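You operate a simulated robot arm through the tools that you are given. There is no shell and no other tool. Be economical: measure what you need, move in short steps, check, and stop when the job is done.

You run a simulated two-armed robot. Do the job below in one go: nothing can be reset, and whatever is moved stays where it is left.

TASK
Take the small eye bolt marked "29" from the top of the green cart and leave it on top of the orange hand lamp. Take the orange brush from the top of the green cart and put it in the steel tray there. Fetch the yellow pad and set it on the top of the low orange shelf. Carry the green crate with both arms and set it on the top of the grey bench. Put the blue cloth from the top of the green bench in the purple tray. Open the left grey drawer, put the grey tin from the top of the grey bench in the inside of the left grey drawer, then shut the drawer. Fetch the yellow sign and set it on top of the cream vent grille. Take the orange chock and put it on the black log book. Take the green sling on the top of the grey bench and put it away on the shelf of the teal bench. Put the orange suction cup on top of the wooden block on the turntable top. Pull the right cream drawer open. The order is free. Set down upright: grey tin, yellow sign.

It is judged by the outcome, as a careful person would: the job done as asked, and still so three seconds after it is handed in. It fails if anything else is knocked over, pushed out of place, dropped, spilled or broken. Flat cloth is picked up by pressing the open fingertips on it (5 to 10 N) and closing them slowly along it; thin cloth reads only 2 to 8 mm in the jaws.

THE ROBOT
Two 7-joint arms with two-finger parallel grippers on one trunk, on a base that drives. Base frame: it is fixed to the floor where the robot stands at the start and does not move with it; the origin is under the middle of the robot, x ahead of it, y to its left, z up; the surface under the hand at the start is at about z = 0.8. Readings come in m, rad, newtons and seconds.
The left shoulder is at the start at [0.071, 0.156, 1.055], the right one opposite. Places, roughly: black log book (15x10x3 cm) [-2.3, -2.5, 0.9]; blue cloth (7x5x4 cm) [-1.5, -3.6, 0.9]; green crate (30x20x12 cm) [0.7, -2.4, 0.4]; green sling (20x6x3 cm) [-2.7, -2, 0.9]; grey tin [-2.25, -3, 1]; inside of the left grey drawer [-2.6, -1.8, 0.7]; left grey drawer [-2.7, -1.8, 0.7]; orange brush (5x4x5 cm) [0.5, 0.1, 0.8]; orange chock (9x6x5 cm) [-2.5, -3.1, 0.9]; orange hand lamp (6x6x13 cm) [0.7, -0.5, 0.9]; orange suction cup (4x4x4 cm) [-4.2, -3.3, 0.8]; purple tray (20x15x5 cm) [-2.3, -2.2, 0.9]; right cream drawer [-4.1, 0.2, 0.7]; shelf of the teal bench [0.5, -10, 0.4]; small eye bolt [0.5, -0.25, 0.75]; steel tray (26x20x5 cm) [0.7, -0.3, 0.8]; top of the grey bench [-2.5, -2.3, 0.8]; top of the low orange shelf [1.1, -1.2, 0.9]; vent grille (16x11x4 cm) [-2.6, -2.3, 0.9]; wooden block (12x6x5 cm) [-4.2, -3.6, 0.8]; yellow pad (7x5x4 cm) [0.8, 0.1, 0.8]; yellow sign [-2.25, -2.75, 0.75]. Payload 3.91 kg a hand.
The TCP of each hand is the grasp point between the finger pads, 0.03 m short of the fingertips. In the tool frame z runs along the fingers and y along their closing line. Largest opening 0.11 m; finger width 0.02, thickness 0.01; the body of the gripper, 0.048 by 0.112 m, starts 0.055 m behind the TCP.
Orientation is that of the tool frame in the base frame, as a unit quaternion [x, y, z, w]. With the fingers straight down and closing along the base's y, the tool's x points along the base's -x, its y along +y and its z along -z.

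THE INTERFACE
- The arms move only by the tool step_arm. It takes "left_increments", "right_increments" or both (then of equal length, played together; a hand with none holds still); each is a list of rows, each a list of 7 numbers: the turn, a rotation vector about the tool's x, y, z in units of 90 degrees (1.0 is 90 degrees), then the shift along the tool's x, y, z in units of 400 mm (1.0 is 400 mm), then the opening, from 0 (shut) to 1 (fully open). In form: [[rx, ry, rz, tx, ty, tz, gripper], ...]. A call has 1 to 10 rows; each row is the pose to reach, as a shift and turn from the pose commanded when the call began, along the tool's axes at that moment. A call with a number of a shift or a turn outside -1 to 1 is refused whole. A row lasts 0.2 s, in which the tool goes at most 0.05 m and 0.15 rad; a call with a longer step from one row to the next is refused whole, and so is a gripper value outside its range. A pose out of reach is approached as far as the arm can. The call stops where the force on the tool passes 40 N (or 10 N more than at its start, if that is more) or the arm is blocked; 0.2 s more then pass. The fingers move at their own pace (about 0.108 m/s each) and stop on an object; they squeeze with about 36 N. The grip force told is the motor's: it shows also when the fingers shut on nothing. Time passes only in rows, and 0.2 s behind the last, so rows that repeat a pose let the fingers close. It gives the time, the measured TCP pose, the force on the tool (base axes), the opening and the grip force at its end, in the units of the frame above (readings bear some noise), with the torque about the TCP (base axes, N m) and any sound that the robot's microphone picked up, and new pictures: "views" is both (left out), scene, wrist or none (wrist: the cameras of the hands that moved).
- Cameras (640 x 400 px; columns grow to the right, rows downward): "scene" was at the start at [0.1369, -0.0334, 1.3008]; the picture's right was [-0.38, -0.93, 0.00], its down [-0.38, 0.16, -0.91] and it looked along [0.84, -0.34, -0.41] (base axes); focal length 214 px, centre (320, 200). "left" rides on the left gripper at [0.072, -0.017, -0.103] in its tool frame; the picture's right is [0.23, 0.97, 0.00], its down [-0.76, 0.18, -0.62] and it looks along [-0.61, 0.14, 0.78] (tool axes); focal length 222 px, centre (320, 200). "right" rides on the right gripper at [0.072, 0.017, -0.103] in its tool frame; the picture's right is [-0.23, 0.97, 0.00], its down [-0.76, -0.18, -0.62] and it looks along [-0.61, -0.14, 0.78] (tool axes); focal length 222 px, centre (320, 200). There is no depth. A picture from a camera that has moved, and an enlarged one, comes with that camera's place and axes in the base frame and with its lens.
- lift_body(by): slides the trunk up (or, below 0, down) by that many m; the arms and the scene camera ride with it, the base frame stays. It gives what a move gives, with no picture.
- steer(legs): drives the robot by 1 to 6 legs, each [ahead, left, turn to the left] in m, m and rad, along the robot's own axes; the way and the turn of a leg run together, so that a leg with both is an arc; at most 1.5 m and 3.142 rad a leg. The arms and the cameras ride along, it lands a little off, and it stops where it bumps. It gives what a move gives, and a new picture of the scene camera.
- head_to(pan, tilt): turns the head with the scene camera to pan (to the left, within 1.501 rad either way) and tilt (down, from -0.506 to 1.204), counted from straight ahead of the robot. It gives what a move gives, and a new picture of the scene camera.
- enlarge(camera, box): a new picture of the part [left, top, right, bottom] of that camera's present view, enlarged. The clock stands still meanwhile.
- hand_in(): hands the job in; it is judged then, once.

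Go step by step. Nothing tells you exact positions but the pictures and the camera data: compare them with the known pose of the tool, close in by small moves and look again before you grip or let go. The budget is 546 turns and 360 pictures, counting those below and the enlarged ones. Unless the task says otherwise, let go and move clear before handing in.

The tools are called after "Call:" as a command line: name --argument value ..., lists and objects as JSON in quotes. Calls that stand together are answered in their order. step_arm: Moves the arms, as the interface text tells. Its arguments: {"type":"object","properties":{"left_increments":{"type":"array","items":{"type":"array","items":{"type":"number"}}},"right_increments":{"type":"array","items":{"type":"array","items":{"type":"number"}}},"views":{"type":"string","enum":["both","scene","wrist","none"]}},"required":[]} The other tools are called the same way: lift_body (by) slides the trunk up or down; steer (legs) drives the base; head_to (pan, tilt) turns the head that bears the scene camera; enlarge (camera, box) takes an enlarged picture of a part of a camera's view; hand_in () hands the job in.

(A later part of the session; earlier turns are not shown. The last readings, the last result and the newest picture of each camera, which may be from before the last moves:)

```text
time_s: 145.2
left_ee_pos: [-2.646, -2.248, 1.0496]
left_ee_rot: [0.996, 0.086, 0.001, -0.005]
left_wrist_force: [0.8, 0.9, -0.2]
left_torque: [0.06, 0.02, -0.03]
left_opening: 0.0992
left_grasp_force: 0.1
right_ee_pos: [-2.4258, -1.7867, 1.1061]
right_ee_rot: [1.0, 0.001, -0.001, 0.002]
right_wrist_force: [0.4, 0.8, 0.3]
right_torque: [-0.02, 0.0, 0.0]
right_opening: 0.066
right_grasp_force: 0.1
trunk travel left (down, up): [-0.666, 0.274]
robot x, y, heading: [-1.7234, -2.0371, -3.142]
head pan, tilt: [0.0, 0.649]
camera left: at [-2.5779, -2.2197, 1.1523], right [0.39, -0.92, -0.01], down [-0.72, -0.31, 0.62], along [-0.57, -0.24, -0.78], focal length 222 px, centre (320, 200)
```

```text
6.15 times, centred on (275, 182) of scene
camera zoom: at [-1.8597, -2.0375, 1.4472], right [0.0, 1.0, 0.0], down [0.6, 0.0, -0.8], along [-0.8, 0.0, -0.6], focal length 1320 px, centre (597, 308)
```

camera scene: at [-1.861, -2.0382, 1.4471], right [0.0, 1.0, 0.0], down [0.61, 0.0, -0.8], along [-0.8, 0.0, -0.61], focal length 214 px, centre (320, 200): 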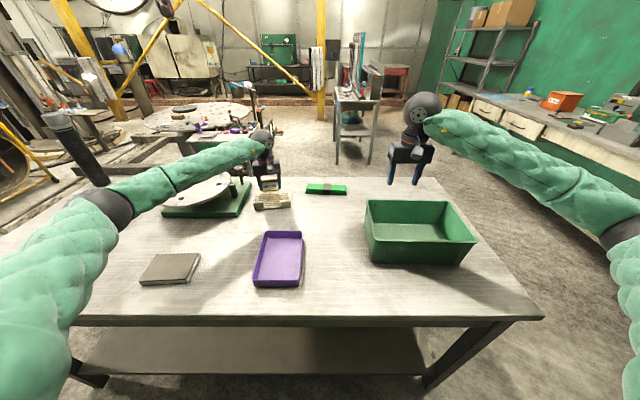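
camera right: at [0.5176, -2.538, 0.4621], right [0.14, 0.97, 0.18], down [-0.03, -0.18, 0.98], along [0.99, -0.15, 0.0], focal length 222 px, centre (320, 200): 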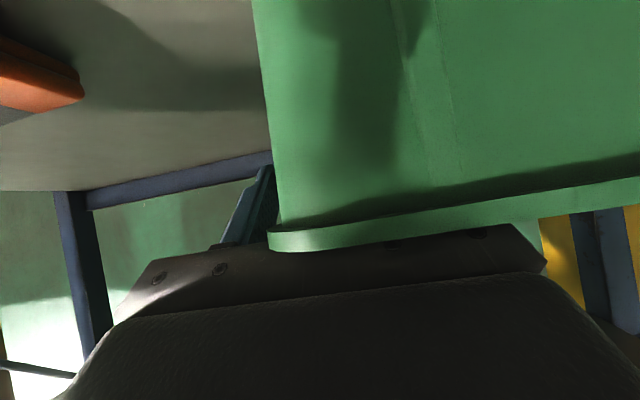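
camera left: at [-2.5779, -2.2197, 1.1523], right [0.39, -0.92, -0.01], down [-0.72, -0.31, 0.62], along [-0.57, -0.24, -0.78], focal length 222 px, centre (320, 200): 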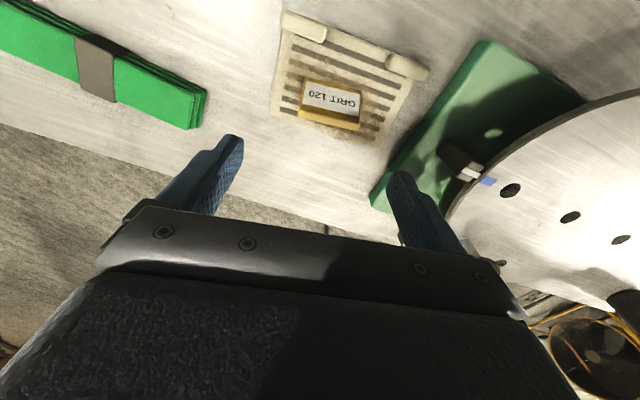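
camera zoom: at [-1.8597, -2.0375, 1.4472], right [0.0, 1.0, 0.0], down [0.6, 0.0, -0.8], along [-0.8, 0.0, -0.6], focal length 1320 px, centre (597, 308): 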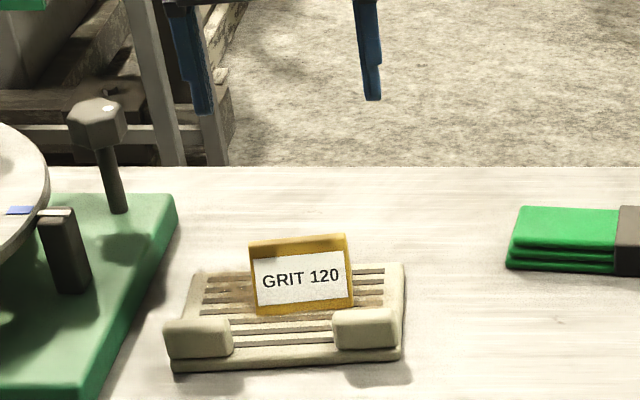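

Sign stands on the grille. Now pulling the left hand back and driving left toward the chock.

Call:
step_arm --left_increments '[[0, 0, 0.02, 0.1, 0.02, -0.03, 0.9], [0, 0, 0.04, 0.2, 0.04, -0.06, 0.9], [0, 0, 0.06, 0.31, 0.06, -0.09, 0.9], [0, 0, 0.08, 0.42, 0.08, -0.12, 0.9], [0, 0, 0.1, 0.52, 0.09, -0.125, 0.9], [0, 0, 0.11, 0.615, 0.107, -0.125, 0.9]]' --views "none"

Call:
steer --legs '[[0, 0.7, 0]]'

Call:
enlarge --camera "scene" --box '[200, 150, 440, 300]'

```text
time_s: 146.6
left_ee_pos: [-2.3979, -2.2511, 1.1002]
left_ee_rot: [1.0, 0.0, -0.001, -0.005]
left_wrist_force: [-0.2, -0.7, -0.4]
left_torque: [0.0, 0.01, -0.04]
left_opening: 0.0987
left_grasp_force: 0.1
right_ee_pos: [-2.4263, -1.7873, 1.1075]
right_ee_rot: [1.0, 0.002, -0.001, 0.0]
right_wrist_force: [0.8, -1.0, 0.6]
right_torque: [0.02, 0.0, 0.05]
right_opening: 0.0661
right_grasp_force: 0.0
trunk travel left (down, up): [-0.666, 0.274]
robot x, y, heading: [-1.7243, -2.0413, -3.141]
head pan, tilt: [0.0, 0.649]
```

```text
time_s: 150.4
left_ee_pos: [-2.407, -2.9291, 1.0991]
left_ee_rot: [1.0, -0.01, 0.0, -0.005]
left_wrist_force: [-0.2, -0.3, 0.0]
left_torque: [-0.01, -0.02, -0.02]
left_opening: 0.0992
left_grasp_force: 0.0
right_ee_pos: [-2.4268, -2.4635, 1.1076]
right_ee_rot: [1.0, -0.008, 0.0, 0.001]
right_wrist_force: [0.0, 0.0, -0.3]
right_torque: [0.01, -0.02, -0.01]
right_opening: 0.0658
right_grasp_force: 0.0
trunk travel left (down, up): [-0.666, 0.274]
robot x, y, heading: [-1.7291, -2.7303, 3.125]
head pan, tilt: [0.0, 0.649]
camera scene: at [-1.8646, -2.7261, 1.4471], right [0.01, 1.0, 0.0], down [0.6, -0.01, -0.8], along [-0.8, 0.01, -0.61], focal length 214 px, centre (320, 200)
```

scene: 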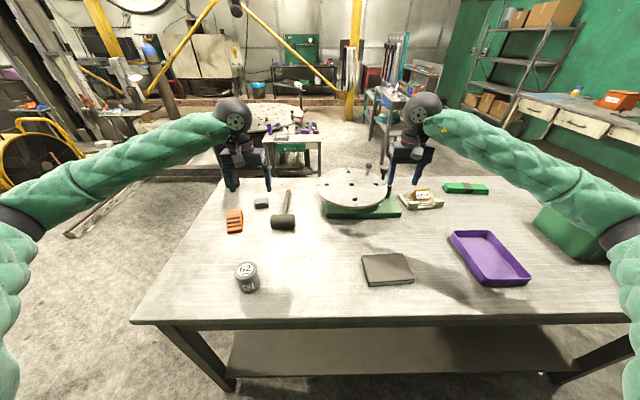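

```text
2.67 times, centred on (320, 225) of scene
camera zoom: at [-1.8646, -2.7261, 1.4471], right [0.01, 1.0, 0.0], down [0.6, -0.01, -0.8], along [-0.8, 0.01, -0.61], focal length 572 px, centre (320, 133)
```

zoom: 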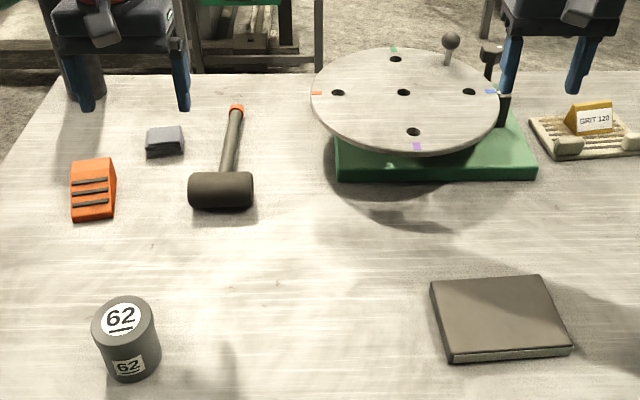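

Chock at about (−2.493, −3.049), yawed ~14°. Moving the left hand above it.

Call:
step_arm --left_increments '[[0, 0, -0.05, -0.05, 0.075, 0.05, 0.9], [0, 0, -0.1, -0.1, 0.15, 0.1, 0.9], [0, 0, -0.15, -0.15, 0.225, 0.17, 0.9], [0, 0, -0.15, -0.209, 0.304, 0.25, 0.9]]' --views "wrist"

```text
refused: row 4 steps farther than a row can; nothing moved
```

Call:
step_arm --left_increments '[[0, 0, -0.05, -0.04, 0.06, 0.04, 0.9], [0, 0, -0.1, -0.08, 0.12, 0.09, 0.9], [0, 0, -0.15, -0.12, 0.18, 0.14, 0.9], [0, 0, -0.15, -0.16, 0.24, 0.19, 0.9], [0, 0, -0.15, -0.209, 0.304, 0.24, 0.9]]' --views "wrist"

```text
time_s: 151.6
left_ee_pos: [-2.4936, -3.0478, 1.0014]
left_ee_rot: [0.994, 0.108, 0.0, -0.004]
left_wrist_force: [-1.2, 0.3, -0.5]
left_torque: [-0.01, -0.02, -0.03]
left_opening: 0.0992
left_grasp_force: 0.0
right_ee_pos: [-2.427, -2.4644, 1.1066]
right_ee_rot: [1.0, -0.008, 0.001, 0.001]
right_wrist_force: [-0.1, 0.4, 0.0]
right_torque: [-0.01, -0.02, 0.01]
right_opening: 0.0661
right_grasp_force: 0.1
trunk travel left (down, up): [-0.666, 0.274]
robot x, y, heading: [-1.7286, -2.726, 3.128]
head pan, tilt: [0.0, 0.649]
camera left: at [-2.4275, -3.016, 1.1049], right [0.43, -0.9, -0.01], down [-0.71, -0.34, 0.62], along [-0.56, -0.26, -0.78], focal length 222 px, centre (320, 200)
```

left: 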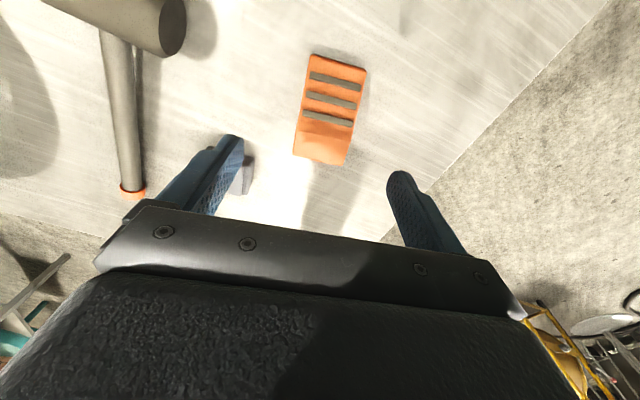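

Call:
step_arm --left_increments '[[0, 0, 0.03, 0.015, 0.025, 0.1, 0.9], [0, 0, 0.03, 0.015, 0.025, 0.2, 0.9], [0, 0, 0.03, 0.015, 0.025, 0.27, 0.9], [0, 0, 0.03, 0.015, 0.025, 0.303, 0.9]]' --views "wrist"

```text
time_s: 152.6
left_ee_pos: [-2.4838, -3.0536, 0.8805]
left_ee_rot: [0.996, 0.084, 0.001, -0.005]
left_wrist_force: [0.1, -0.2, -0.1]
left_torque: [-0.01, -0.02, 0.0]
left_opening: 0.0989
left_grasp_force: 0.0
right_ee_pos: [-2.427, -2.4642, 1.1066]
right_ee_rot: [1.0, -0.008, -0.001, 0.001]
right_wrist_force: [-0.1, -0.4, -0.7]
right_torque: [-0.01, 0.0, -0.06]
right_opening: 0.0661
right_grasp_force: 0.1
trunk travel left (down, up): [-0.666, 0.274]
robot x, y, heading: [-1.731, -2.7279, 3.131]
head pan, tilt: [0.0, 0.649]
camera left: at [-2.4166, -3.0256, 0.9842], right [0.39, -0.92, -0.01], down [-0.72, -0.31, 0.62], along [-0.57, -0.23, -0.79], focal length 222 px, centre (320, 200)
```

left: 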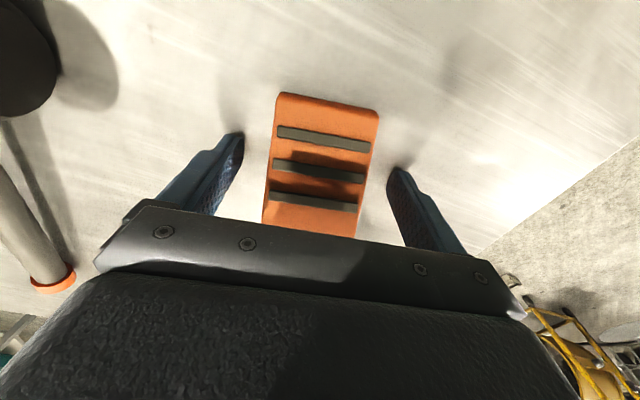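

Call:
step_arm --left_increments '[[0, 0, 0, -0.01, 0, 0, 0.9], [0, 0, 0, -0.01, 0, 0, 0], [0, 0, 0, -0.01, 0, 0, 0], [0, 0, 0, -0.01, 0, 0, 0], [0, 0, 0, -0.01, 0, -0.1, 0], [0, 0, 0, -0.01, 0, -0.2, 0], [0, 0, 0, -0.01, 0, -0.3, 0], [0, 0, 0, -0.01, 0, -0.4, 0]]' --views "wrist"

```text
time_s: 154.4
left_ee_pos: [-2.4869, -3.0572, 1.0384]
left_ee_rot: [0.996, 0.085, 0.0, -0.004]
left_wrist_force: [0.1, 0.2, -1.6]
left_torque: [-0.02, 0.01, -0.01]
left_opening: 0.0558
left_grasp_force: 35.5
right_ee_pos: [-2.4257, -2.4628, 1.1062]
right_ee_rot: [1.0, -0.008, -0.001, 0.0]
right_wrist_force: [0.2, 0.4, -0.1]
right_torque: [0.01, 0.01, -0.02]
right_opening: 0.0662
right_grasp_force: 0.1
trunk travel left (down, up): [-0.666, 0.274]
robot x, y, heading: [-1.7297, -2.7342, 3.128]
head pan, tilt: [0.0, 0.649]
camera left: at [-2.4191, -3.0282, 1.1415], right [0.39, -0.92, -0.01], down [-0.72, -0.31, 0.62], along [-0.57, -0.23, -0.78], focal length 222 px, centre (320, 200)
```

left: 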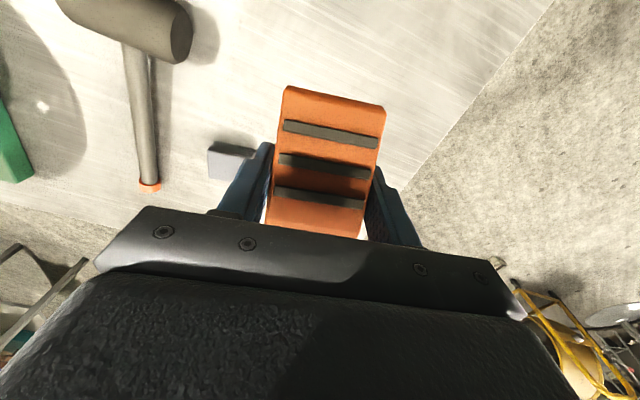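

Chock held. Move the right hand away to the right while the left carries the chock toward the log book (centre ≈ (−2.264, −2.514)).

Call:
step_arm --left_increments '[[0, 0, 0.02, 0.052, -0.083, 0, 0], [0, 0, 0.04, 0.104, -0.166, 0, 0], [0, 0, 0.063, 0.156, -0.249, 0, 0], [0, 0, 0.063, 0.208, -0.332, 0, 0], [0, 0, 0.063, 0.26, -0.415, 0, 0], [0, 0, 0.063, 0.312, -0.498, 0, 0], [0, 0, 0.063, 0.364, -0.581, 0, 0], [0, 0, 0.063, 0.416, -0.664, 0, 0], [0, 0, 0.063, 0.467, -0.746, 0, 0]]' --right_increments '[[0, 0, 0, 0, -0.08, 0, 0.6], [0, 0, 0, 0, -0.16, 0, 0.6], [0, 0, 0, 0, -0.24, 0, 0.6], [0, 0, 0, 0, -0.32, 0, 0.6], [0, 0, 0, 0, -0.4, 0, 0.6], [0, 0, 0, 0, -0.48, 0, 0.6], [0, 0, 0, 0, -0.56, 0, 0.6], [0, 0, 0, 0, -0.62, 0, 0.6], [0, 0, 0, 0, -0.62, 0, 0.6]]' --views "none"

Call:
step_arm --left_increments '[[0, 0, 0, 0.03, -0.1, 0, 0], [0, 0, 0, 0.08, -0.2, 0, 0], [0, 0, 0, 0.13, -0.3, 0, 0], [0, 0, 0, 0.2, -0.4, 0, 0], [0, 0, 0, 0.262, -0.5, 0, 0]]' --views "both"

```text
time_s: 156.4
left_ee_pos: [-2.3548, -2.7307, 1.0436]
left_ee_rot: [0.999, 0.036, 0.0, -0.004]
left_wrist_force: [0.0, -0.6, -1.3]
left_torque: [0.01, -0.02, 0.03]
left_opening: 0.0558
left_grasp_force: 36.8
right_ee_pos: [-2.4211, -2.2161, 1.1058]
right_ee_rot: [1.0, -0.007, 0.0, 0.002]
right_wrist_force: [0.1, -0.1, -0.3]
right_torque: [-0.04, 0.02, 0.01]
right_opening: 0.0661
right_grasp_force: 0.0
trunk travel left (down, up): [-0.666, 0.274]
robot x, y, heading: [-1.7298, -2.7258, 3.127]
head pan, tilt: [0.0, 0.649]
```

```text
time_s: 157.6
left_ee_pos: [-2.2641, -2.5245, 1.0455]
left_ee_rot: [0.999, 0.036, 0.001, -0.003]
left_wrist_force: [-0.3, 0.7, -1.4]
left_torque: [0.0, 0.01, -0.04]
left_opening: 0.0557
left_grasp_force: 35.6
right_ee_pos: [-2.4219, -2.2147, 1.1052]
right_ee_rot: [1.0, -0.008, 0.0, 0.002]
right_wrist_force: [0.3, -1.1, -0.7]
right_torque: [-0.05, 0.0, -0.02]
right_opening: 0.0661
right_grasp_force: 0.1
trunk travel left (down, up): [-0.666, 0.274]
robot x, y, heading: [-1.7262, -2.7313, 3.131]
head pan, tilt: [0.0, 0.649]
camera scene: at [-1.8643, -2.7238, 1.4471], right [0.01, 1.0, 0.0], down [0.6, -0.01, -0.8], along [-0.8, 0.01, -0.6], focal length 214 px, centre (320, 200)
camera left: at [-2.1938, -2.5027, 1.149], right [0.3, -0.95, -0.01], down [-0.75, -0.24, 0.62], along [-0.59, -0.18, -0.78], focal length 222 px, centre (320, 200)
```

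scene: 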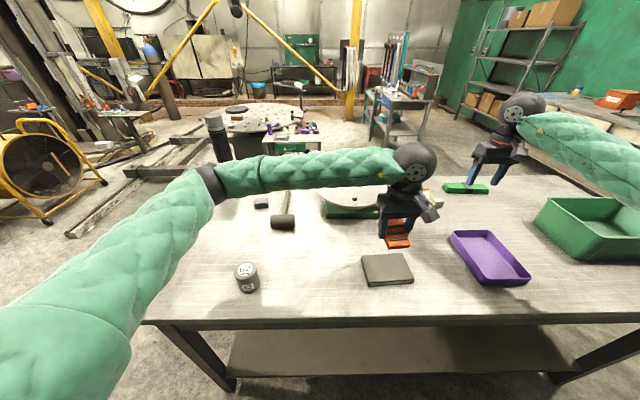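
left: 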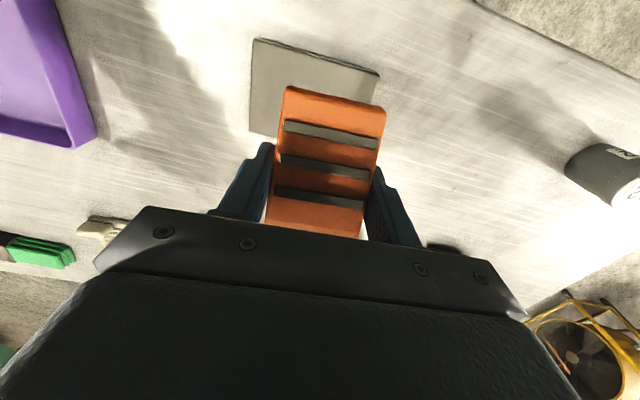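

Call:
step_arm --left_increments '[[0, 0, 0, -0.0125, -0.032, 0.08, 0], [0, 0, 0, -0.0125, -0.032, 0.18, 0], [0, 0, 0, -0.0125, -0.032, 0.27, 0], [0, 0, 0, -0.0125, -0.032, 0.305, 0], [0, 0, 0, -0.0125, -0.032, 0.315, 0], [0, 0, 0, -0.0125, -0.032, 0.325, 0]]' --views "wrist"

```text
time_s: 159.0
left_ee_pos: [-2.2703, -2.5098, 0.9161]
left_ee_rot: [0.999, 0.035, 0.001, -0.004]
left_wrist_force: [-0.1, 0.0, -1.7]
left_torque: [0.0, 0.0, 0.03]
left_opening: 0.0557
left_grasp_force: 36.2
right_ee_pos: [-2.4206, -2.2156, 1.1055]
right_ee_rot: [1.0, -0.008, 0.001, 0.001]
right_wrist_force: [0.1, 0.3, 0.0]
right_torque: [0.01, -0.03, 0.0]
right_opening: 0.0662
right_grasp_force: 0.0
trunk travel left (down, up): [-0.666, 0.274]
robot x, y, heading: [-1.7296, -2.7275, 3.127]
head pan, tilt: [0.0, 0.649]
camera left: at [-2.1997, -2.4893, 1.0192], right [0.3, -0.96, -0.01], down [-0.75, -0.24, 0.62], along [-0.59, -0.18, -0.78], focal length 222 px, centre (320, 200)
```

left: 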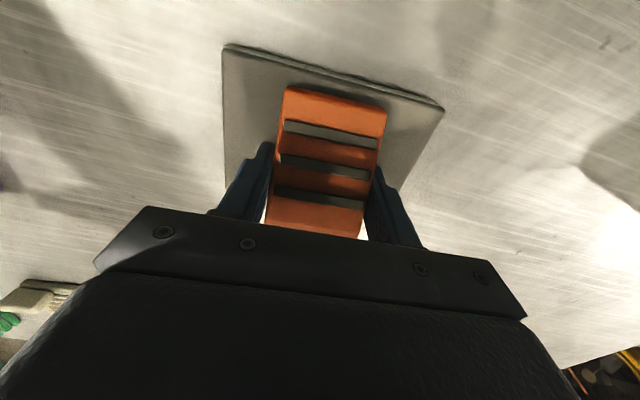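

Call:
step_arm --left_increments '[[0, 0, 0, 0.012, 0, 0.008, 0], [0, 0, 0, 0.012, 0, 0.016, 0], [0, 0, 0, 0.012, 0, 0.022, 0], [0, 0, 0, 0.012, 0, 0.022, 0]]' --views "none"

```text
time_s: 160.0
left_ee_pos: [-2.2648, -2.5103, 0.9078]
left_ee_rot: [0.999, 0.035, 0.001, -0.004]
left_wrist_force: [1.0, 0.5, -1.8]
left_torque: [-0.02, 0.03, -0.01]
left_opening: 0.0556
left_grasp_force: 35.8
right_ee_pos: [-2.4218, -2.2154, 1.1061]
right_ee_rot: [1.0, -0.008, 0.0, 0.001]
right_wrist_force: [-0.4, 0.2, 0.3]
right_torque: [-0.01, 0.0, -0.01]
right_opening: 0.0659
right_grasp_force: 0.1
trunk travel left (down, up): [-0.666, 0.274]
robot x, y, heading: [-1.7299, -2.7297, 3.126]
head pan, tilt: [0.0, 0.649]
```

Call:
step_arm --left_increments '[[0, 0, 0, 0, 0, 0.008, 0], [0, 0, 0, 0, 0, 0.016, 0], [0, 0, 0, 0, 0, 0.024, 0], [0, 0, 0, 0, 0, 0.03, 0]]' --views "none"

```text
time_s: 160.8
left_ee_pos: [-2.2661, -2.51, 0.9043]
left_ee_rot: [0.999, 0.034, -0.002, -0.008]
left_wrist_force: [6.8, -6.6, 22.9]
left_torque: [-0.81, -0.6, 0.18]
left_opening: 0.0558
left_grasp_force: 35.8
right_ee_pos: [-2.4198, -2.2171, 1.1081]
right_ee_rot: [1.0, -0.008, -0.001, 0.001]
right_wrist_force: [0.1, 0.1, -0.8]
right_torque: [0.03, -0.05, 0.02]
right_opening: 0.066
right_grasp_force: 0.1
trunk travel left (down, up): [-0.666, 0.274]
robot x, y, heading: [-1.7273, -2.7336, 3.129]
head pan, tilt: [0.0, 0.649]
stopped in row 3 (left hand): the force on the tool passed its limit at 44 N (the readings are from after the stop); the commanded pose is now the measured one
```

Call:
step_arm --left_increments '[[0, 0, 0, 0, 0, -0.005, 0], [0, 0, 0, 0, 0, -0.006, 0.55], [0, 0, 0, 0, 0, -0.006, 0.7], [0, 0, 0, 0, 0, -0.006, 0.85], [0, 0, 0, 0, 0, -0.1, 0.85], [0, 0, 0, 0, 0, -0.2, 0.85], [0, 0, 0, 0, 0, -0.3, 0.85], [0, 0, 0, 0, 0, -0.4, 0.95]]' --views "wrist"

```text
time_s: 162.6
left_ee_pos: [-2.2662, -2.5105, 1.0645]
left_ee_rot: [0.999, 0.036, 0.0, -0.006]
left_wrist_force: [-1.0, 0.1, -0.1]
left_torque: [0.01, 0.03, -0.01]
left_opening: 0.1045
left_grasp_force: 0.1
right_ee_pos: [-2.4204, -2.2156, 1.106]
right_ee_rot: [1.0, -0.008, 0.0, 0.002]
right_wrist_force: [0.7, -0.3, 0.5]
right_torque: [0.03, 0.02, 0.0]
right_opening: 0.0665
right_grasp_force: 0.0
trunk travel left (down, up): [-0.666, 0.274]
robot x, y, heading: [-1.7241, -2.7302, 3.129]
head pan, tilt: [0.0, 0.649]
camera left: at [-2.195, -2.49, 1.1674], right [0.3, -0.96, -0.01], down [-0.75, -0.24, 0.62], along [-0.6, -0.17, -0.78], focal length 222 px, centre (320, 200)
```

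left: 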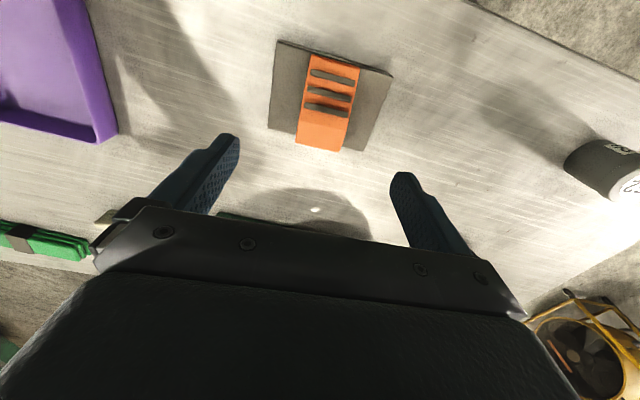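

Chock is on the book. Next, the blue cloth on the green bench: back off and turn left to face it.

Call:
steer --legs '[[-0.25, 0, 0], [0, 0, 1.58]]'

```text
time_s: 168.3
left_ee_pos: [-1.687, -3.2771, 1.0638]
left_ee_rot: [0.675, 0.738, -0.005, -0.003]
left_wrist_force: [0.1, 0.4, 0.3]
left_torque: [0.04, 0.0, -0.02]
left_opening: 0.1045
left_grasp_force: 0.1
right_ee_pos: [-1.9786, -3.4362, 1.1057]
right_ee_rot: [0.707, 0.707, 0.001, 0.001]
right_wrist_force: [-0.7, -0.4, -0.4]
right_torque: [0.02, -0.02, -0.04]
right_opening: 0.0659
right_grasp_force: 0.1
trunk travel left (down, up): [-0.666, 0.274]
robot x, y, heading: [-1.4773, -2.7306, -1.567]
head pan, tilt: [0.0, 0.649]
camera scene: at [-1.4767, -2.8698, 1.4471], right [-1.0, 0.0, 0.0], down [0.0, 0.61, -0.8], along [0.0, -0.8, -0.61], focal length 214 px, centre (320, 200)
```

scene: 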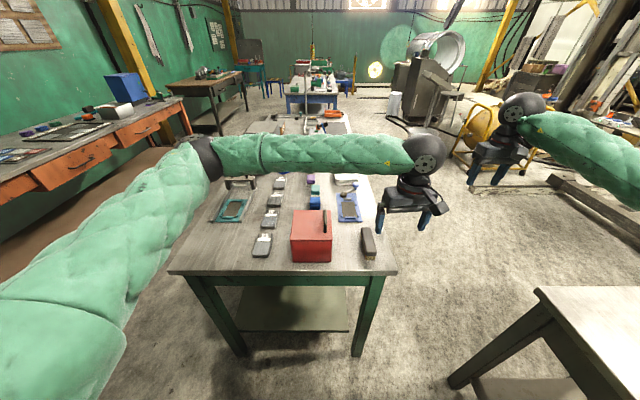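

Call:
enlarge --camera "scene" --box '[190, 150, 400, 280]'

```text
3.05 times, centred on (295, 215) of scene
camera zoom: at [-1.4767, -2.8698, 1.4471], right [-1.0, 0.0, 0.0], down [0.0, 0.61, -0.8], along [0.0, -0.8, -0.61], focal length 654 px, centre (396, 154)
```

zoom: 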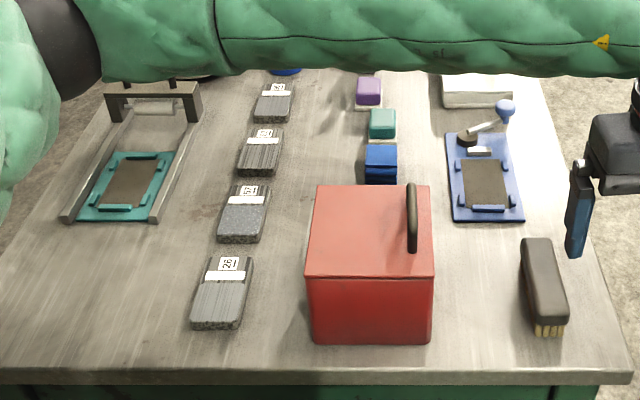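

Call:
steer --legs '[[0.1, -0.2, -0.004]]'

```text
time_s: 170.0
left_ee_pos: [-1.8931, -3.375, 1.0628]
left_ee_rot: [0.678, 0.735, -0.004, -0.004]
left_wrist_force: [0.0, 0.3, 0.0]
left_torque: [-0.03, -0.02, -0.02]
left_opening: 0.1045
left_grasp_force: 0.1
right_ee_pos: [-2.1874, -3.5312, 1.1064]
right_ee_rot: [0.71, 0.705, 0.002, 0.001]
right_wrist_force: [0.8, -0.2, 0.5]
right_torque: [0.02, 0.0, 0.0]
right_opening: 0.0662
right_grasp_force: 0.1
trunk travel left (down, up): [-0.666, 0.274]
robot x, y, heading: [-1.6793, -2.8317, -1.574]
head pan, tilt: [0.0, 0.649]
camera scene: at [-1.6814, -2.9693, 1.4471], right [-1.0, 0.0, 0.0], down [0.0, 0.61, -0.8], along [0.0, -0.8, -0.61], focal length 214 px, centre (320, 200)
```

scene: 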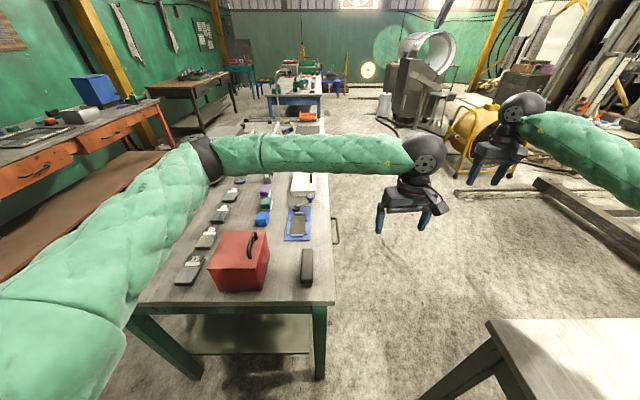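

Call:
step_arm --left_increments '[[0, 0, 0.02, -0.065, 0.1, -0.03, 0.8], [0, 0, 0.04, -0.13, 0.2, -0.06, 0.8], [0, 0, 0.051, -0.195, 0.3, -0.09, 0.8], [0, 0, 0.051, -0.26, 0.4, -0.1, 0.8], [0, 0, 0.051, -0.325, 0.5, -0.1, 0.8], [0, 0, 0.051, -0.39, 0.6, -0.1, 0.8], [0, 0, 0.051, -0.455, 0.7, -0.1, 0.8], [0, 0, 0.051, -0.52, 0.8, -0.1, 0.8], [0, 0, 0.051, -0.585, 0.9, -0.1, 0.8], [0, 0, 0.051, -0.65, 1.0, -0.1, 0.8]]' --views "both"

```text
time_s: 172.2
left_ee_pos: [-1.4726, -3.6019, 1.0986]
left_ee_rot: [0.707, 0.707, -0.006, -0.004]
left_wrist_force: [0.4, -0.5, -0.4]
left_torque: [0.02, 0.04, 0.01]
left_opening: 0.0878
left_grasp_force: 0.1
right_ee_pos: [-2.1871, -3.5317, 1.1075]
right_ee_rot: [0.709, 0.705, 0.001, 0.001]
right_wrist_force: [-0.1, 0.0, 0.4]
right_torque: [0.01, 0.01, 0.01]
right_opening: 0.0659
right_grasp_force: 0.1
trunk travel left (down, up): [-0.666, 0.274]
robot x, y, heading: [-1.6795, -2.833, -1.58]
head pan, tilt: [0.0, 0.649]
camera scene: at [-1.6793, -2.9689, 1.4471], right [-1.0, 0.01, 0.0], down [0.0, 0.61, -0.8], along [0.0, -0.8, -0.61], focal length 214 px, centre (320, 200)
camera left: at [-1.4873, -3.528, 1.2021], right [0.97, 0.23, -0.01], down [0.19, -0.76, 0.62], along [0.13, -0.61, -0.78], focal length 222 px, centre (320, 200)
```

scene: 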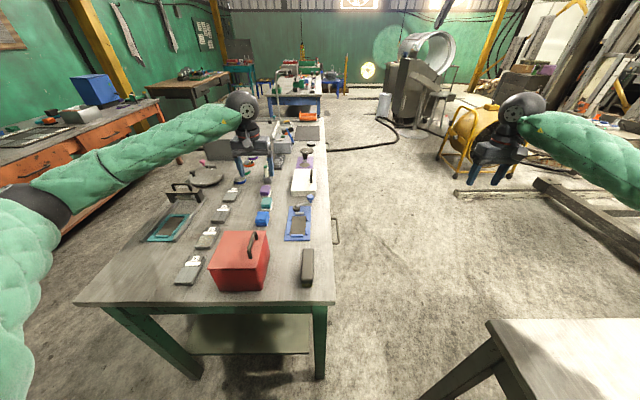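
left: 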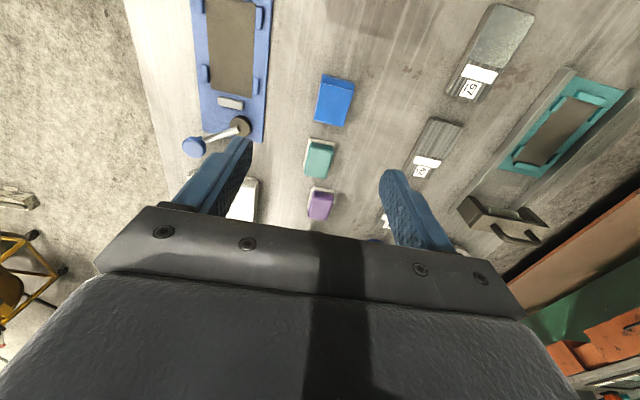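

Call:
step_arm --left_increments '[[0, 0, -0.05, -0.0075, 0.0425, 0.08, 0.72], [0, 0, -0.05, -0.0075, 0.0425, 0.18, 0.72], [0, 0, -0.05, -0.0075, 0.0425, 0.28, 0.72], [0, 0, -0.05, -0.0075, 0.0425, 0.38, 0.72], [0, 0, -0.05, -0.0075, 0.0425, 0.46, 0.72]]' --views "both"

```text
time_s: 173.4
left_ee_pos: [-1.456, -3.6056, 0.9132]
left_ee_rot: [0.679, 0.734, -0.005, -0.004]
left_wrist_force: [-0.8, 0.0, 0.3]
left_torque: [0.01, 0.0, 0.0]
left_opening: 0.0792
left_grasp_force: 0.2
right_ee_pos: [-2.1859, -3.5317, 1.1068]
right_ee_rot: [0.709, 0.705, 0.0, 0.001]
right_wrist_force: [0.0, 0.5, -0.1]
right_torque: [-0.01, 0.0, -0.01]
right_opening: 0.0659
right_grasp_force: 0.1
trunk travel left (down, up): [-0.666, 0.274]
robot x, y, heading: [-1.6787, -2.8339, -1.577]
head pan, tilt: [0.0, 0.649]
camera scene: at [-1.6803, -2.9691, 1.4472], right [-1.0, 0.0, 0.0], down [0.0, 0.61, -0.8], along [0.0, -0.8, -0.61], focal length 214 px, centre (320, 200)
camera left: at [-1.4778, -3.5339, 1.0169], right [0.95, 0.3, -0.01], down [0.25, -0.74, 0.62], along [0.18, -0.6, -0.78], focal length 222 px, centre (320, 200)
```

scene: 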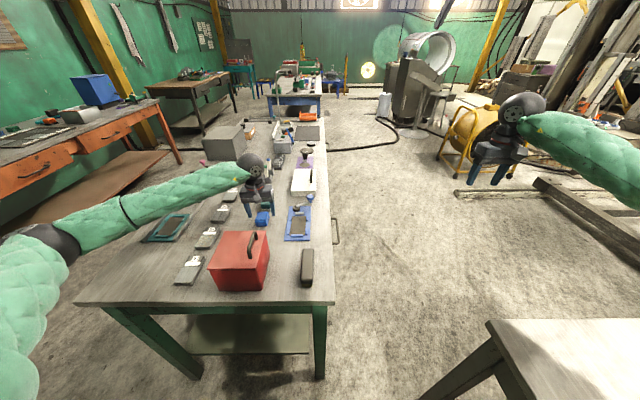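
left: 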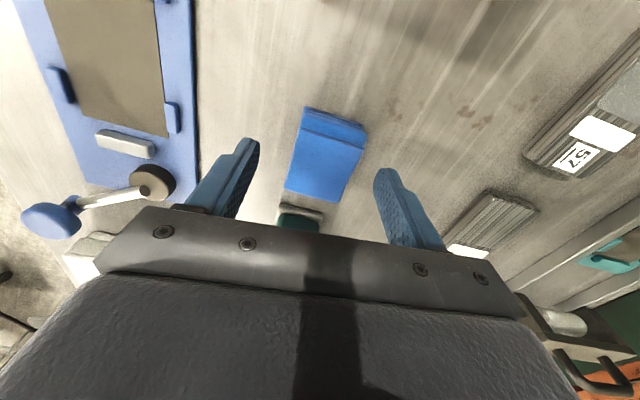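

Call:
step_arm --left_increments '[[0, 0, 0, 0, 0.01, 0.05, 0.72], [0, 0, 0, 0, 0.01, 0.09, 0.72], [0, 0, 0, 0, 0.01, 0.09, 0.2], [0, 0, 0, 0, 0.01, 0.09, 0], [0, 0, 0, 0, 0.01, 0.09, 0], [0, 0, 0, 0, 0.01, 0.0, 0], [0, 0, 0, 0, 0.01, -0.1, 0], [0, 0, 0, 0, 0.01, -0.2, 0], [0, 0, 0, 0, 0.01, -0.3, 0], [0, 0, 0, 0, 0.01, -0.4, 0]]' --views "wrist"

```text
time_s: 175.6
left_ee_pos: [-1.4551, -3.6025, 1.0762]
left_ee_rot: [0.679, 0.734, -0.005, -0.004]
left_wrist_force: [-0.2, -0.6, -0.6]
left_torque: [0.02, -0.02, -0.04]
left_opening: 0.0459
left_grasp_force: 35.8
right_ee_pos: [-2.1867, -3.5308, 1.1069]
right_ee_rot: [0.709, 0.705, 0.001, 0.001]
right_wrist_force: [-0.8, -0.9, -0.4]
right_torque: [-0.01, -0.02, -0.01]
right_opening: 0.066
right_grasp_force: 0.0
trunk travel left (down, up): [-0.666, 0.274]
robot x, y, heading: [-1.6823, -2.8364, -1.575]
head pan, tilt: [0.0, 0.649]
camera left: at [-1.4768, -3.5316, 1.18], right [0.95, 0.3, -0.01], down [0.25, -0.74, 0.62], along [0.18, -0.59, -0.78], focal length 222 px, centre (320, 200)
```

left: 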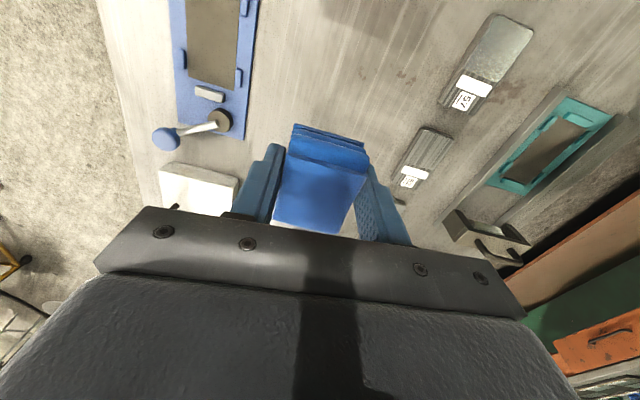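

Cloth held. Back off, turn to the grey bench, and shift right to the purple tray.

Call:
steer --legs '[[-0.25, 0, 0], [0, 0, -1.565], [0, -0.55, 0]]'

```text
time_s: 184.0
left_ee_pos: [-2.4491, -2.2648, 1.0764]
left_ee_rot: [0.999, 0.04, -0.001, -0.006]
left_wrist_force: [-0.3, 0.2, -0.5]
left_torque: [0.0, 0.02, -0.04]
left_opening: 0.045
left_grasp_force: 35.9
right_ee_pos: [-2.3763, -1.5327, 1.1063]
right_ee_rot: [1.0, -0.003, -0.001, 0.001]
right_wrist_force: [0.6, 0.0, -0.7]
right_torque: [-0.04, 0.0, 0.01]
right_opening: 0.0663
right_grasp_force: 0.0
trunk travel left (down, up): [-0.666, 0.274]
robot x, y, heading: [-1.6779, -2.0352, 3.141]
head pan, tilt: [0.0, 0.649]
camera scene: at [-1.8145, -2.036, 1.4471], right [0.0, 1.0, 0.0], down [0.6, 0.0, -0.8], along [-0.8, 0.0, -0.61], focal length 214 px, centre (320, 200)
```

scene: 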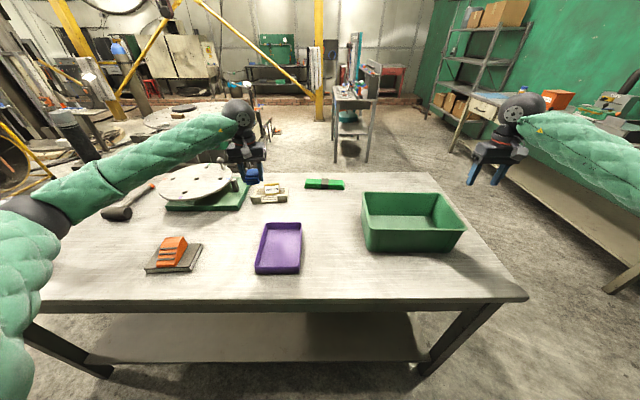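

Call:
step_arm --left_increments '[[0, 0, 0, 0.09, -0.05, 0, 0], [0, 0, 0, 0.18, -0.1, 0, 0], [0, 0, 0, 0.27, -0.15, 0.02, 0], [0, 0, 0, 0.3645, -0.1965, 0.05, 0], [0, 0, 0, 0.3645, -0.1965, 0.15, 0], [0, 0, 0, 0.3645, -0.1965, 0.25, 0]]' --views "wrist"

```text
time_s: 185.4
left_ee_pos: [-2.3073, -2.1776, 0.977]
left_ee_rot: [0.999, 0.041, -0.001, -0.006]
left_wrist_force: [0.5, 0.1, 0.3]
left_torque: [0.03, 0.02, 0.04]
left_opening: 0.0452
left_grasp_force: 36.3
right_ee_pos: [-2.3755, -1.5327, 1.1072]
right_ee_rot: [1.0, -0.003, -0.001, 0.0]
right_wrist_force: [0.5, -0.3, 1.0]
right_torque: [0.01, 0.03, 0.0]
right_opening: 0.0659
right_grasp_force: 0.0
trunk travel left (down, up): [-0.666, 0.274]
robot x, y, heading: [-1.6761, -2.0383, 3.14]
head pan, tilt: [0.0, 0.649]
camera left: at [-2.2373, -2.1542, 1.0802], right [0.3, -0.95, -0.01], down [-0.74, -0.25, 0.62], along [-0.6, -0.18, -0.78], focal length 222 px, centre (320, 200)
```

left: 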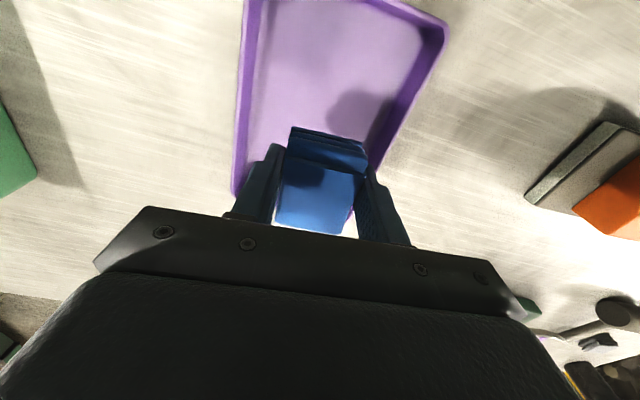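

Call:
step_arm --left_increments '[[0, 0, 0, 0, 0, 0.1, 0], [0, 0, 0, 0, 0, 0.19, 0], [0, 0, 0, 0, 0, 0.225, 0], [0, 0, 0, 0, 0, 0.235, 0], [0, 0, 0, 0, 0, 0.235, 0.4], [0, 0, 0, 0, 0, 0.235, 0.6], [0, 0, 0, 0, 0, 0.235, 0.7], [0, 0, 0, 0, 0, 0.15, 0.7], [0, 0, 0, 0, 0, 0.05, 0.7], [0, 0, 0, 0, 0, -0.05, 0.7]]' --views "wrist"

```text
time_s: 187.6
left_ee_pos: [-2.3093, -2.1734, 0.9989]
left_ee_rot: [0.999, 0.04, 0.0, -0.006]
left_wrist_force: [-0.6, -0.1, 0.2]
left_torque: [0.0, 0.01, 0.04]
left_opening: 0.077
left_grasp_force: 0.0
right_ee_pos: [-2.3767, -1.5331, 1.1064]
right_ee_rot: [1.0, -0.003, 0.0, 0.0]
right_wrist_force: [-0.8, 1.2, 1.4]
right_torque: [0.0, -0.02, -0.01]
right_opening: 0.0659
right_grasp_force: 0.0
trunk travel left (down, up): [-0.666, 0.274]
robot x, y, heading: [-1.6764, -2.0411, 3.136]
head pan, tilt: [0.0, 0.649]
camera left: at [-2.238, -2.1521, 1.1013], right [0.3, -0.95, -0.01], down [-0.74, -0.25, 0.62], along [-0.59, -0.18, -0.78], focal length 222 px, centre (320, 200)
```

left: 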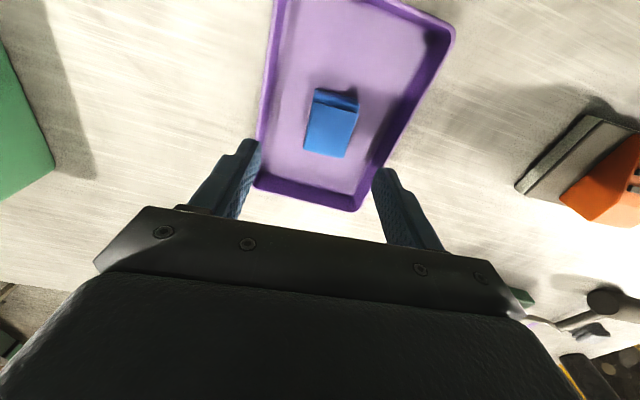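

Cloth is in the tray. Next the grey tin: rise a bit and drive left along the bench.

Call:
step_arm --left_increments '[[0, 0, 0, 0, 0, -0.1, 0.95], [0, 0, 0, 0, 0, -0.2, 0.95]]' --views "none"

Call:
steer --legs '[[0, 0.75, 0.0]]'

Call:
enlarge --camera "left" --box '[0, 0, 640, 400]'

```text
time_s: 188.2
left_ee_pos: [-2.3092, -2.175, 1.0791]
left_ee_rot: [0.999, 0.041, -0.001, -0.006]
left_wrist_force: [0.6, -0.4, 0.5]
left_torque: [-0.02, -0.01, 0.02]
left_opening: 0.1044
left_grasp_force: 0.1
right_ee_pos: [-2.3767, -1.5339, 1.1056]
right_ee_rot: [1.0, -0.003, 0.0, 0.001]
right_wrist_force: [-0.6, 0.7, 0.9]
right_torque: [0.02, 0.0, 0.01]
right_opening: 0.0659
right_grasp_force: 0.0
trunk travel left (down, up): [-0.666, 0.274]
robot x, y, heading: [-1.6822, -2.0384, 3.137]
head pan, tilt: [0.0, 0.649]
```

```text
time_s: 192.3
left_ee_pos: [-2.3181, -2.9427, 1.0788]
left_ee_rot: [0.999, 0.035, -0.001, -0.007]
left_wrist_force: [-0.1, 0.8, -0.7]
left_torque: [0.03, 0.03, -0.03]
left_opening: 0.1043
left_grasp_force: 0.1
right_ee_pos: [-2.3775, -2.2996, 1.1061]
right_ee_rot: [1.0, -0.008, 0.0, 0.001]
right_wrist_force: [-0.3, -0.3, 0.3]
right_torque: [0.02, 0.03, -0.02]
right_opening: 0.0659
right_grasp_force: 0.0
trunk travel left (down, up): [-0.666, 0.274]
robot x, y, heading: [-1.6817, -2.8119, 3.128]
head pan, tilt: [0.0, 0.649]
camera scene: at [-1.8213, -2.8086, 1.4471], right [0.01, 1.0, 0.0], down [0.6, -0.01, -0.8], along [-0.8, 0.01, -0.6], focal length 214 px, centre (320, 200)
```

scene: 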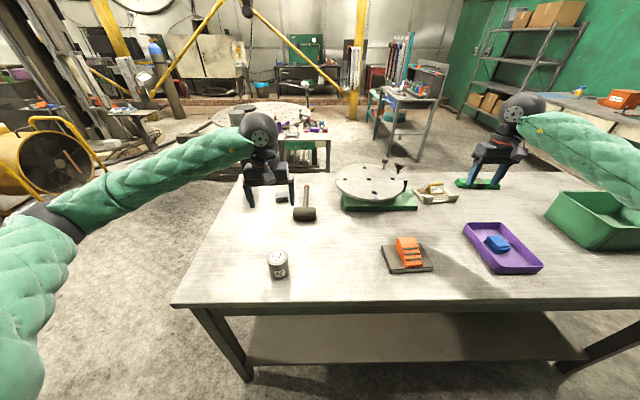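

```text
1.00 times, centred on (320, 200) of left (not enlarged: the box is as wide or as high as the picture)
camera zoom: at [-2.2468, -2.9214, 1.1813], right [0.3, -0.96, -0.01], down [-0.75, -0.24, 0.62], along [-0.6, -0.17, -0.78], focal length 222 px, centre (320, 200)
```

zoom: 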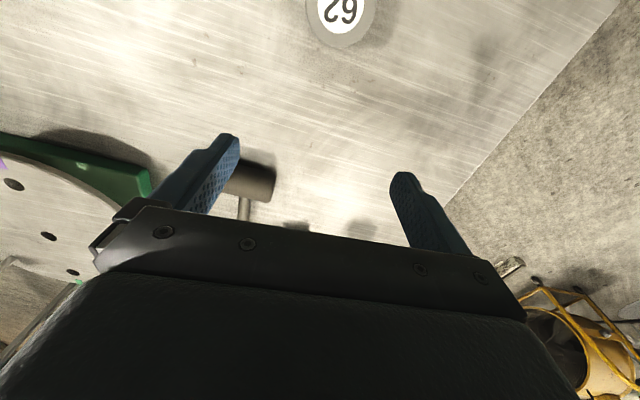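

Call:
step_arm --left_increments '[[0, 0, 0, 0.1, -0.01, 0, 1], [0, 0, 0, 0.204, -0.018, 0.02, 1], [0, 0, 0, 0.204, -0.018, 0.12, 1], [0, 0, 0, 0.204, -0.018, 0.22, 1], [0, 0, 0, 0.204, -0.018, 0.3, 1]]' --views "wrist"

```text
time_s: 193.5
left_ee_pos: [-2.2389, -2.927, 0.9582]
left_ee_rot: [0.999, 0.036, -0.002, -0.006]
left_wrist_force: [0.1, -0.2, 0.8]
left_torque: [0.0, -0.03, -0.02]
left_opening: 0.1099
left_grasp_force: 0.2
right_ee_pos: [-2.378, -2.299, 1.1068]
right_ee_rot: [1.0, -0.008, 0.0, 0.0]
right_wrist_force: [-0.2, 0.1, -0.2]
right_torque: [0.0, -0.02, -0.03]
right_opening: 0.0659
right_grasp_force: 0.0
trunk travel left (down, up): [-0.666, 0.274]
robot x, y, heading: [-1.6855, -2.8128, 3.125]
head pan, tilt: [0.0, 0.649]
camera left: at [-2.1671, -2.9067, 1.0617], right [0.3, -0.96, -0.01], down [-0.75, -0.24, 0.62], along [-0.6, -0.17, -0.78], focal length 222 px, centre (320, 200)
```

left: 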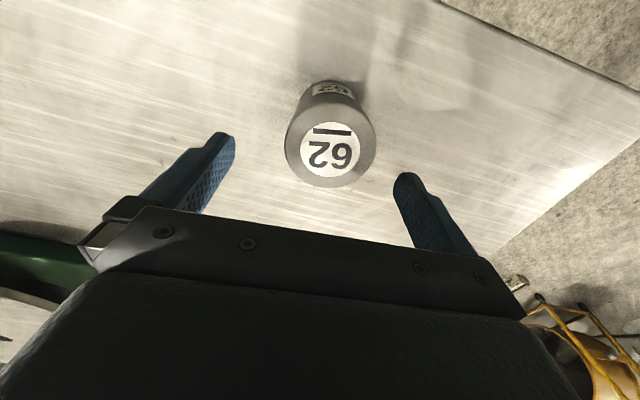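

Call:
step_arm --left_increments '[[0, 0, 0, 0.005, 0.018, 0.09, 1], [0, 0, 0, 0.005, 0.018, 0.178, 1], [0, 0, 0, 0.005, 0.018, 0.178, 0.5], [0, 0, 0, 0.005, 0.018, 0.178, 0], [0, 0, 0, 0.005, 0.018, 0.178, 0], [0, 0, 0, 0.005, 0.018, 0.178, 0], [0, 0, 0, 0.005, 0.018, 0.08, 0], [0, 0, 0, 0.005, 0.018, -0.04, 0], [0, 0, 0, 0.005, 0.018, -0.16, 0], [0, 0, 0, 0.005, 0.018, -0.28, 0]]' --views "wrist"

```text
time_s: 195.7
left_ee_pos: [-2.2329, -2.9367, 1.0721]
left_ee_rot: [0.999, 0.035, 0.0, -0.006]
left_wrist_force: [-0.5, 0.6, -2.5]
left_torque: [-0.01, 0.05, 0.03]
left_opening: 0.0589
left_grasp_force: 36.0
right_ee_pos: [-2.3778, -2.2986, 1.1063]
right_ee_rot: [1.0, -0.008, 0.0, 0.001]
right_wrist_force: [0.3, 0.4, -0.2]
right_torque: [-0.02, -0.03, -0.03]
right_opening: 0.066
right_grasp_force: 0.1
trunk travel left (down, up): [-0.666, 0.274]
robot x, y, heading: [-1.691, -2.8119, 3.126]
head pan, tilt: [0.0, 0.649]
camera left: at [-2.1623, -2.9155, 1.175], right [0.3, -0.96, -0.01], down [-0.75, -0.24, 0.62], along [-0.6, -0.17, -0.78], focal length 222 px, centre (320, 200)
```

left: 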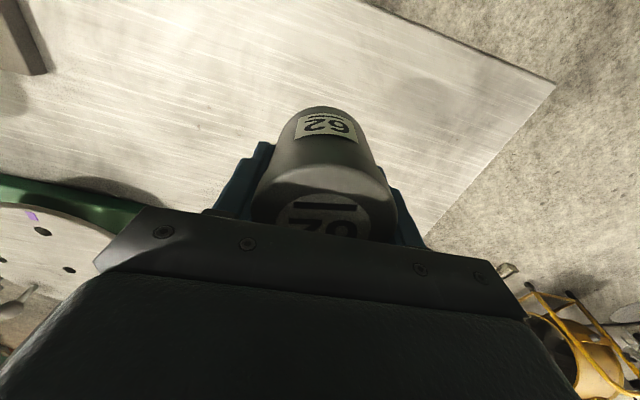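

Tin held. I'll tuck the right hand in, back off, and drive right around the bench's north end.

Call:
step_arm --right_increments '[[0, 0, 0, 0, 0.12, 0, 0.6], [0, 0, 0, 0, 0.24, 0, 0.6], [0, 0, 0, 0, 0.36, 0, 0.6], [0, 0, 0, 0, 0.48, 0, 0.6], [0, 0, 0, 0, 0.6, 0, 0.6], [0, 0, 0, 0, 0.7, 0, 0.6]]' --views "none"

Call:
steer --legs '[[-0.3, 0, 0.015], [0, -1.4, 0], [0, -0.7, 0]]'

Call:
head_to --pan -0.3 --tilt 0.3

```text
time_s: 197.1
left_ee_pos: [-2.2337, -2.9376, 1.0718]
left_ee_rot: [0.999, 0.035, 0.0, -0.007]
left_wrist_force: [-0.3, -0.1, -2.7]
left_torque: [-0.02, 0.06, 0.0]
left_opening: 0.0588
left_grasp_force: 36.4
right_ee_pos: [-2.3821, -2.5797, 1.1079]
right_ee_rot: [1.0, -0.008, 0.0, 0.0]
right_wrist_force: [-0.3, 0.3, 0.8]
right_torque: [0.02, 0.03, 0.04]
right_opening: 0.0661
right_grasp_force: 0.0
trunk travel left (down, up): [-0.666, 0.274]
robot x, y, heading: [-1.686, -2.8115, 3.134]
head pan, tilt: [0.0, 0.649]
```

```text
time_s: 209.2
left_ee_pos: [-1.936, -0.8475, 1.0712]
left_ee_rot: [0.999, 0.044, -0.001, -0.006]
left_wrist_force: [0.4, -0.1, -3.0]
left_torque: [-0.03, 0.04, 0.01]
left_opening: 0.0589
left_grasp_force: 35.8
right_ee_pos: [-2.0909, -0.492, 1.1084]
right_ee_rot: [1.0, 0.0, 0.0, 0.0]
right_wrist_force: [0.9, -0.2, -0.8]
right_torque: [-0.02, 0.01, -0.01]
right_opening: 0.0658
right_grasp_force: 0.0
trunk travel left (down, up): [-0.666, 0.274]
robot x, y, heading: [-1.3873, -0.7106, -3.142]
head pan, tilt: [0.0, 0.649]
camera scene: at [-1.5263, -0.7113, 1.4471], right [0.0, 1.0, 0.0], down [0.61, 0.0, -0.8], along [-0.8, 0.0, -0.61], focal length 214 px, centre (320, 200)
```

scene: 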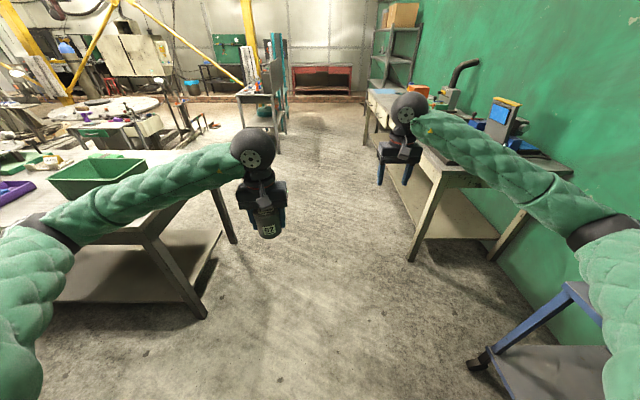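

```text
time_s: 210.0
left_ee_pos: [-1.9371, -0.8472, 1.0711]
left_ee_rot: [0.999, 0.045, -0.002, -0.007]
left_wrist_force: [-0.4, 0.3, -2.2]
left_torque: [0.03, 0.03, 0.04]
left_opening: 0.0584
left_grasp_force: 36.1
right_ee_pos: [-2.0909, -0.493, 1.1075]
right_ee_rot: [1.0, 0.002, 0.0, 0.001]
right_wrist_force: [0.3, 0.1, -1.0]
right_torque: [0.0, -0.01, -0.02]
right_opening: 0.066
right_grasp_force: 0.0
trunk travel left (down, up): [-0.666, 0.274]
robot x, y, heading: [-1.3879, -0.7135, -3.138]
head pan, tilt: [-0.3, 0.3]
camera scene: at [-1.5289, -0.6846, 1.4788], right [0.29, 0.96, 0.0], down [0.28, -0.09, -0.95], along [-0.91, 0.28, -0.3], focal length 214 px, centre (320, 200)
```

scene: 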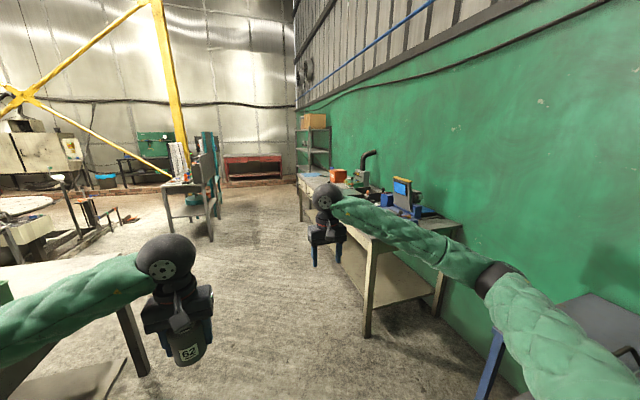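

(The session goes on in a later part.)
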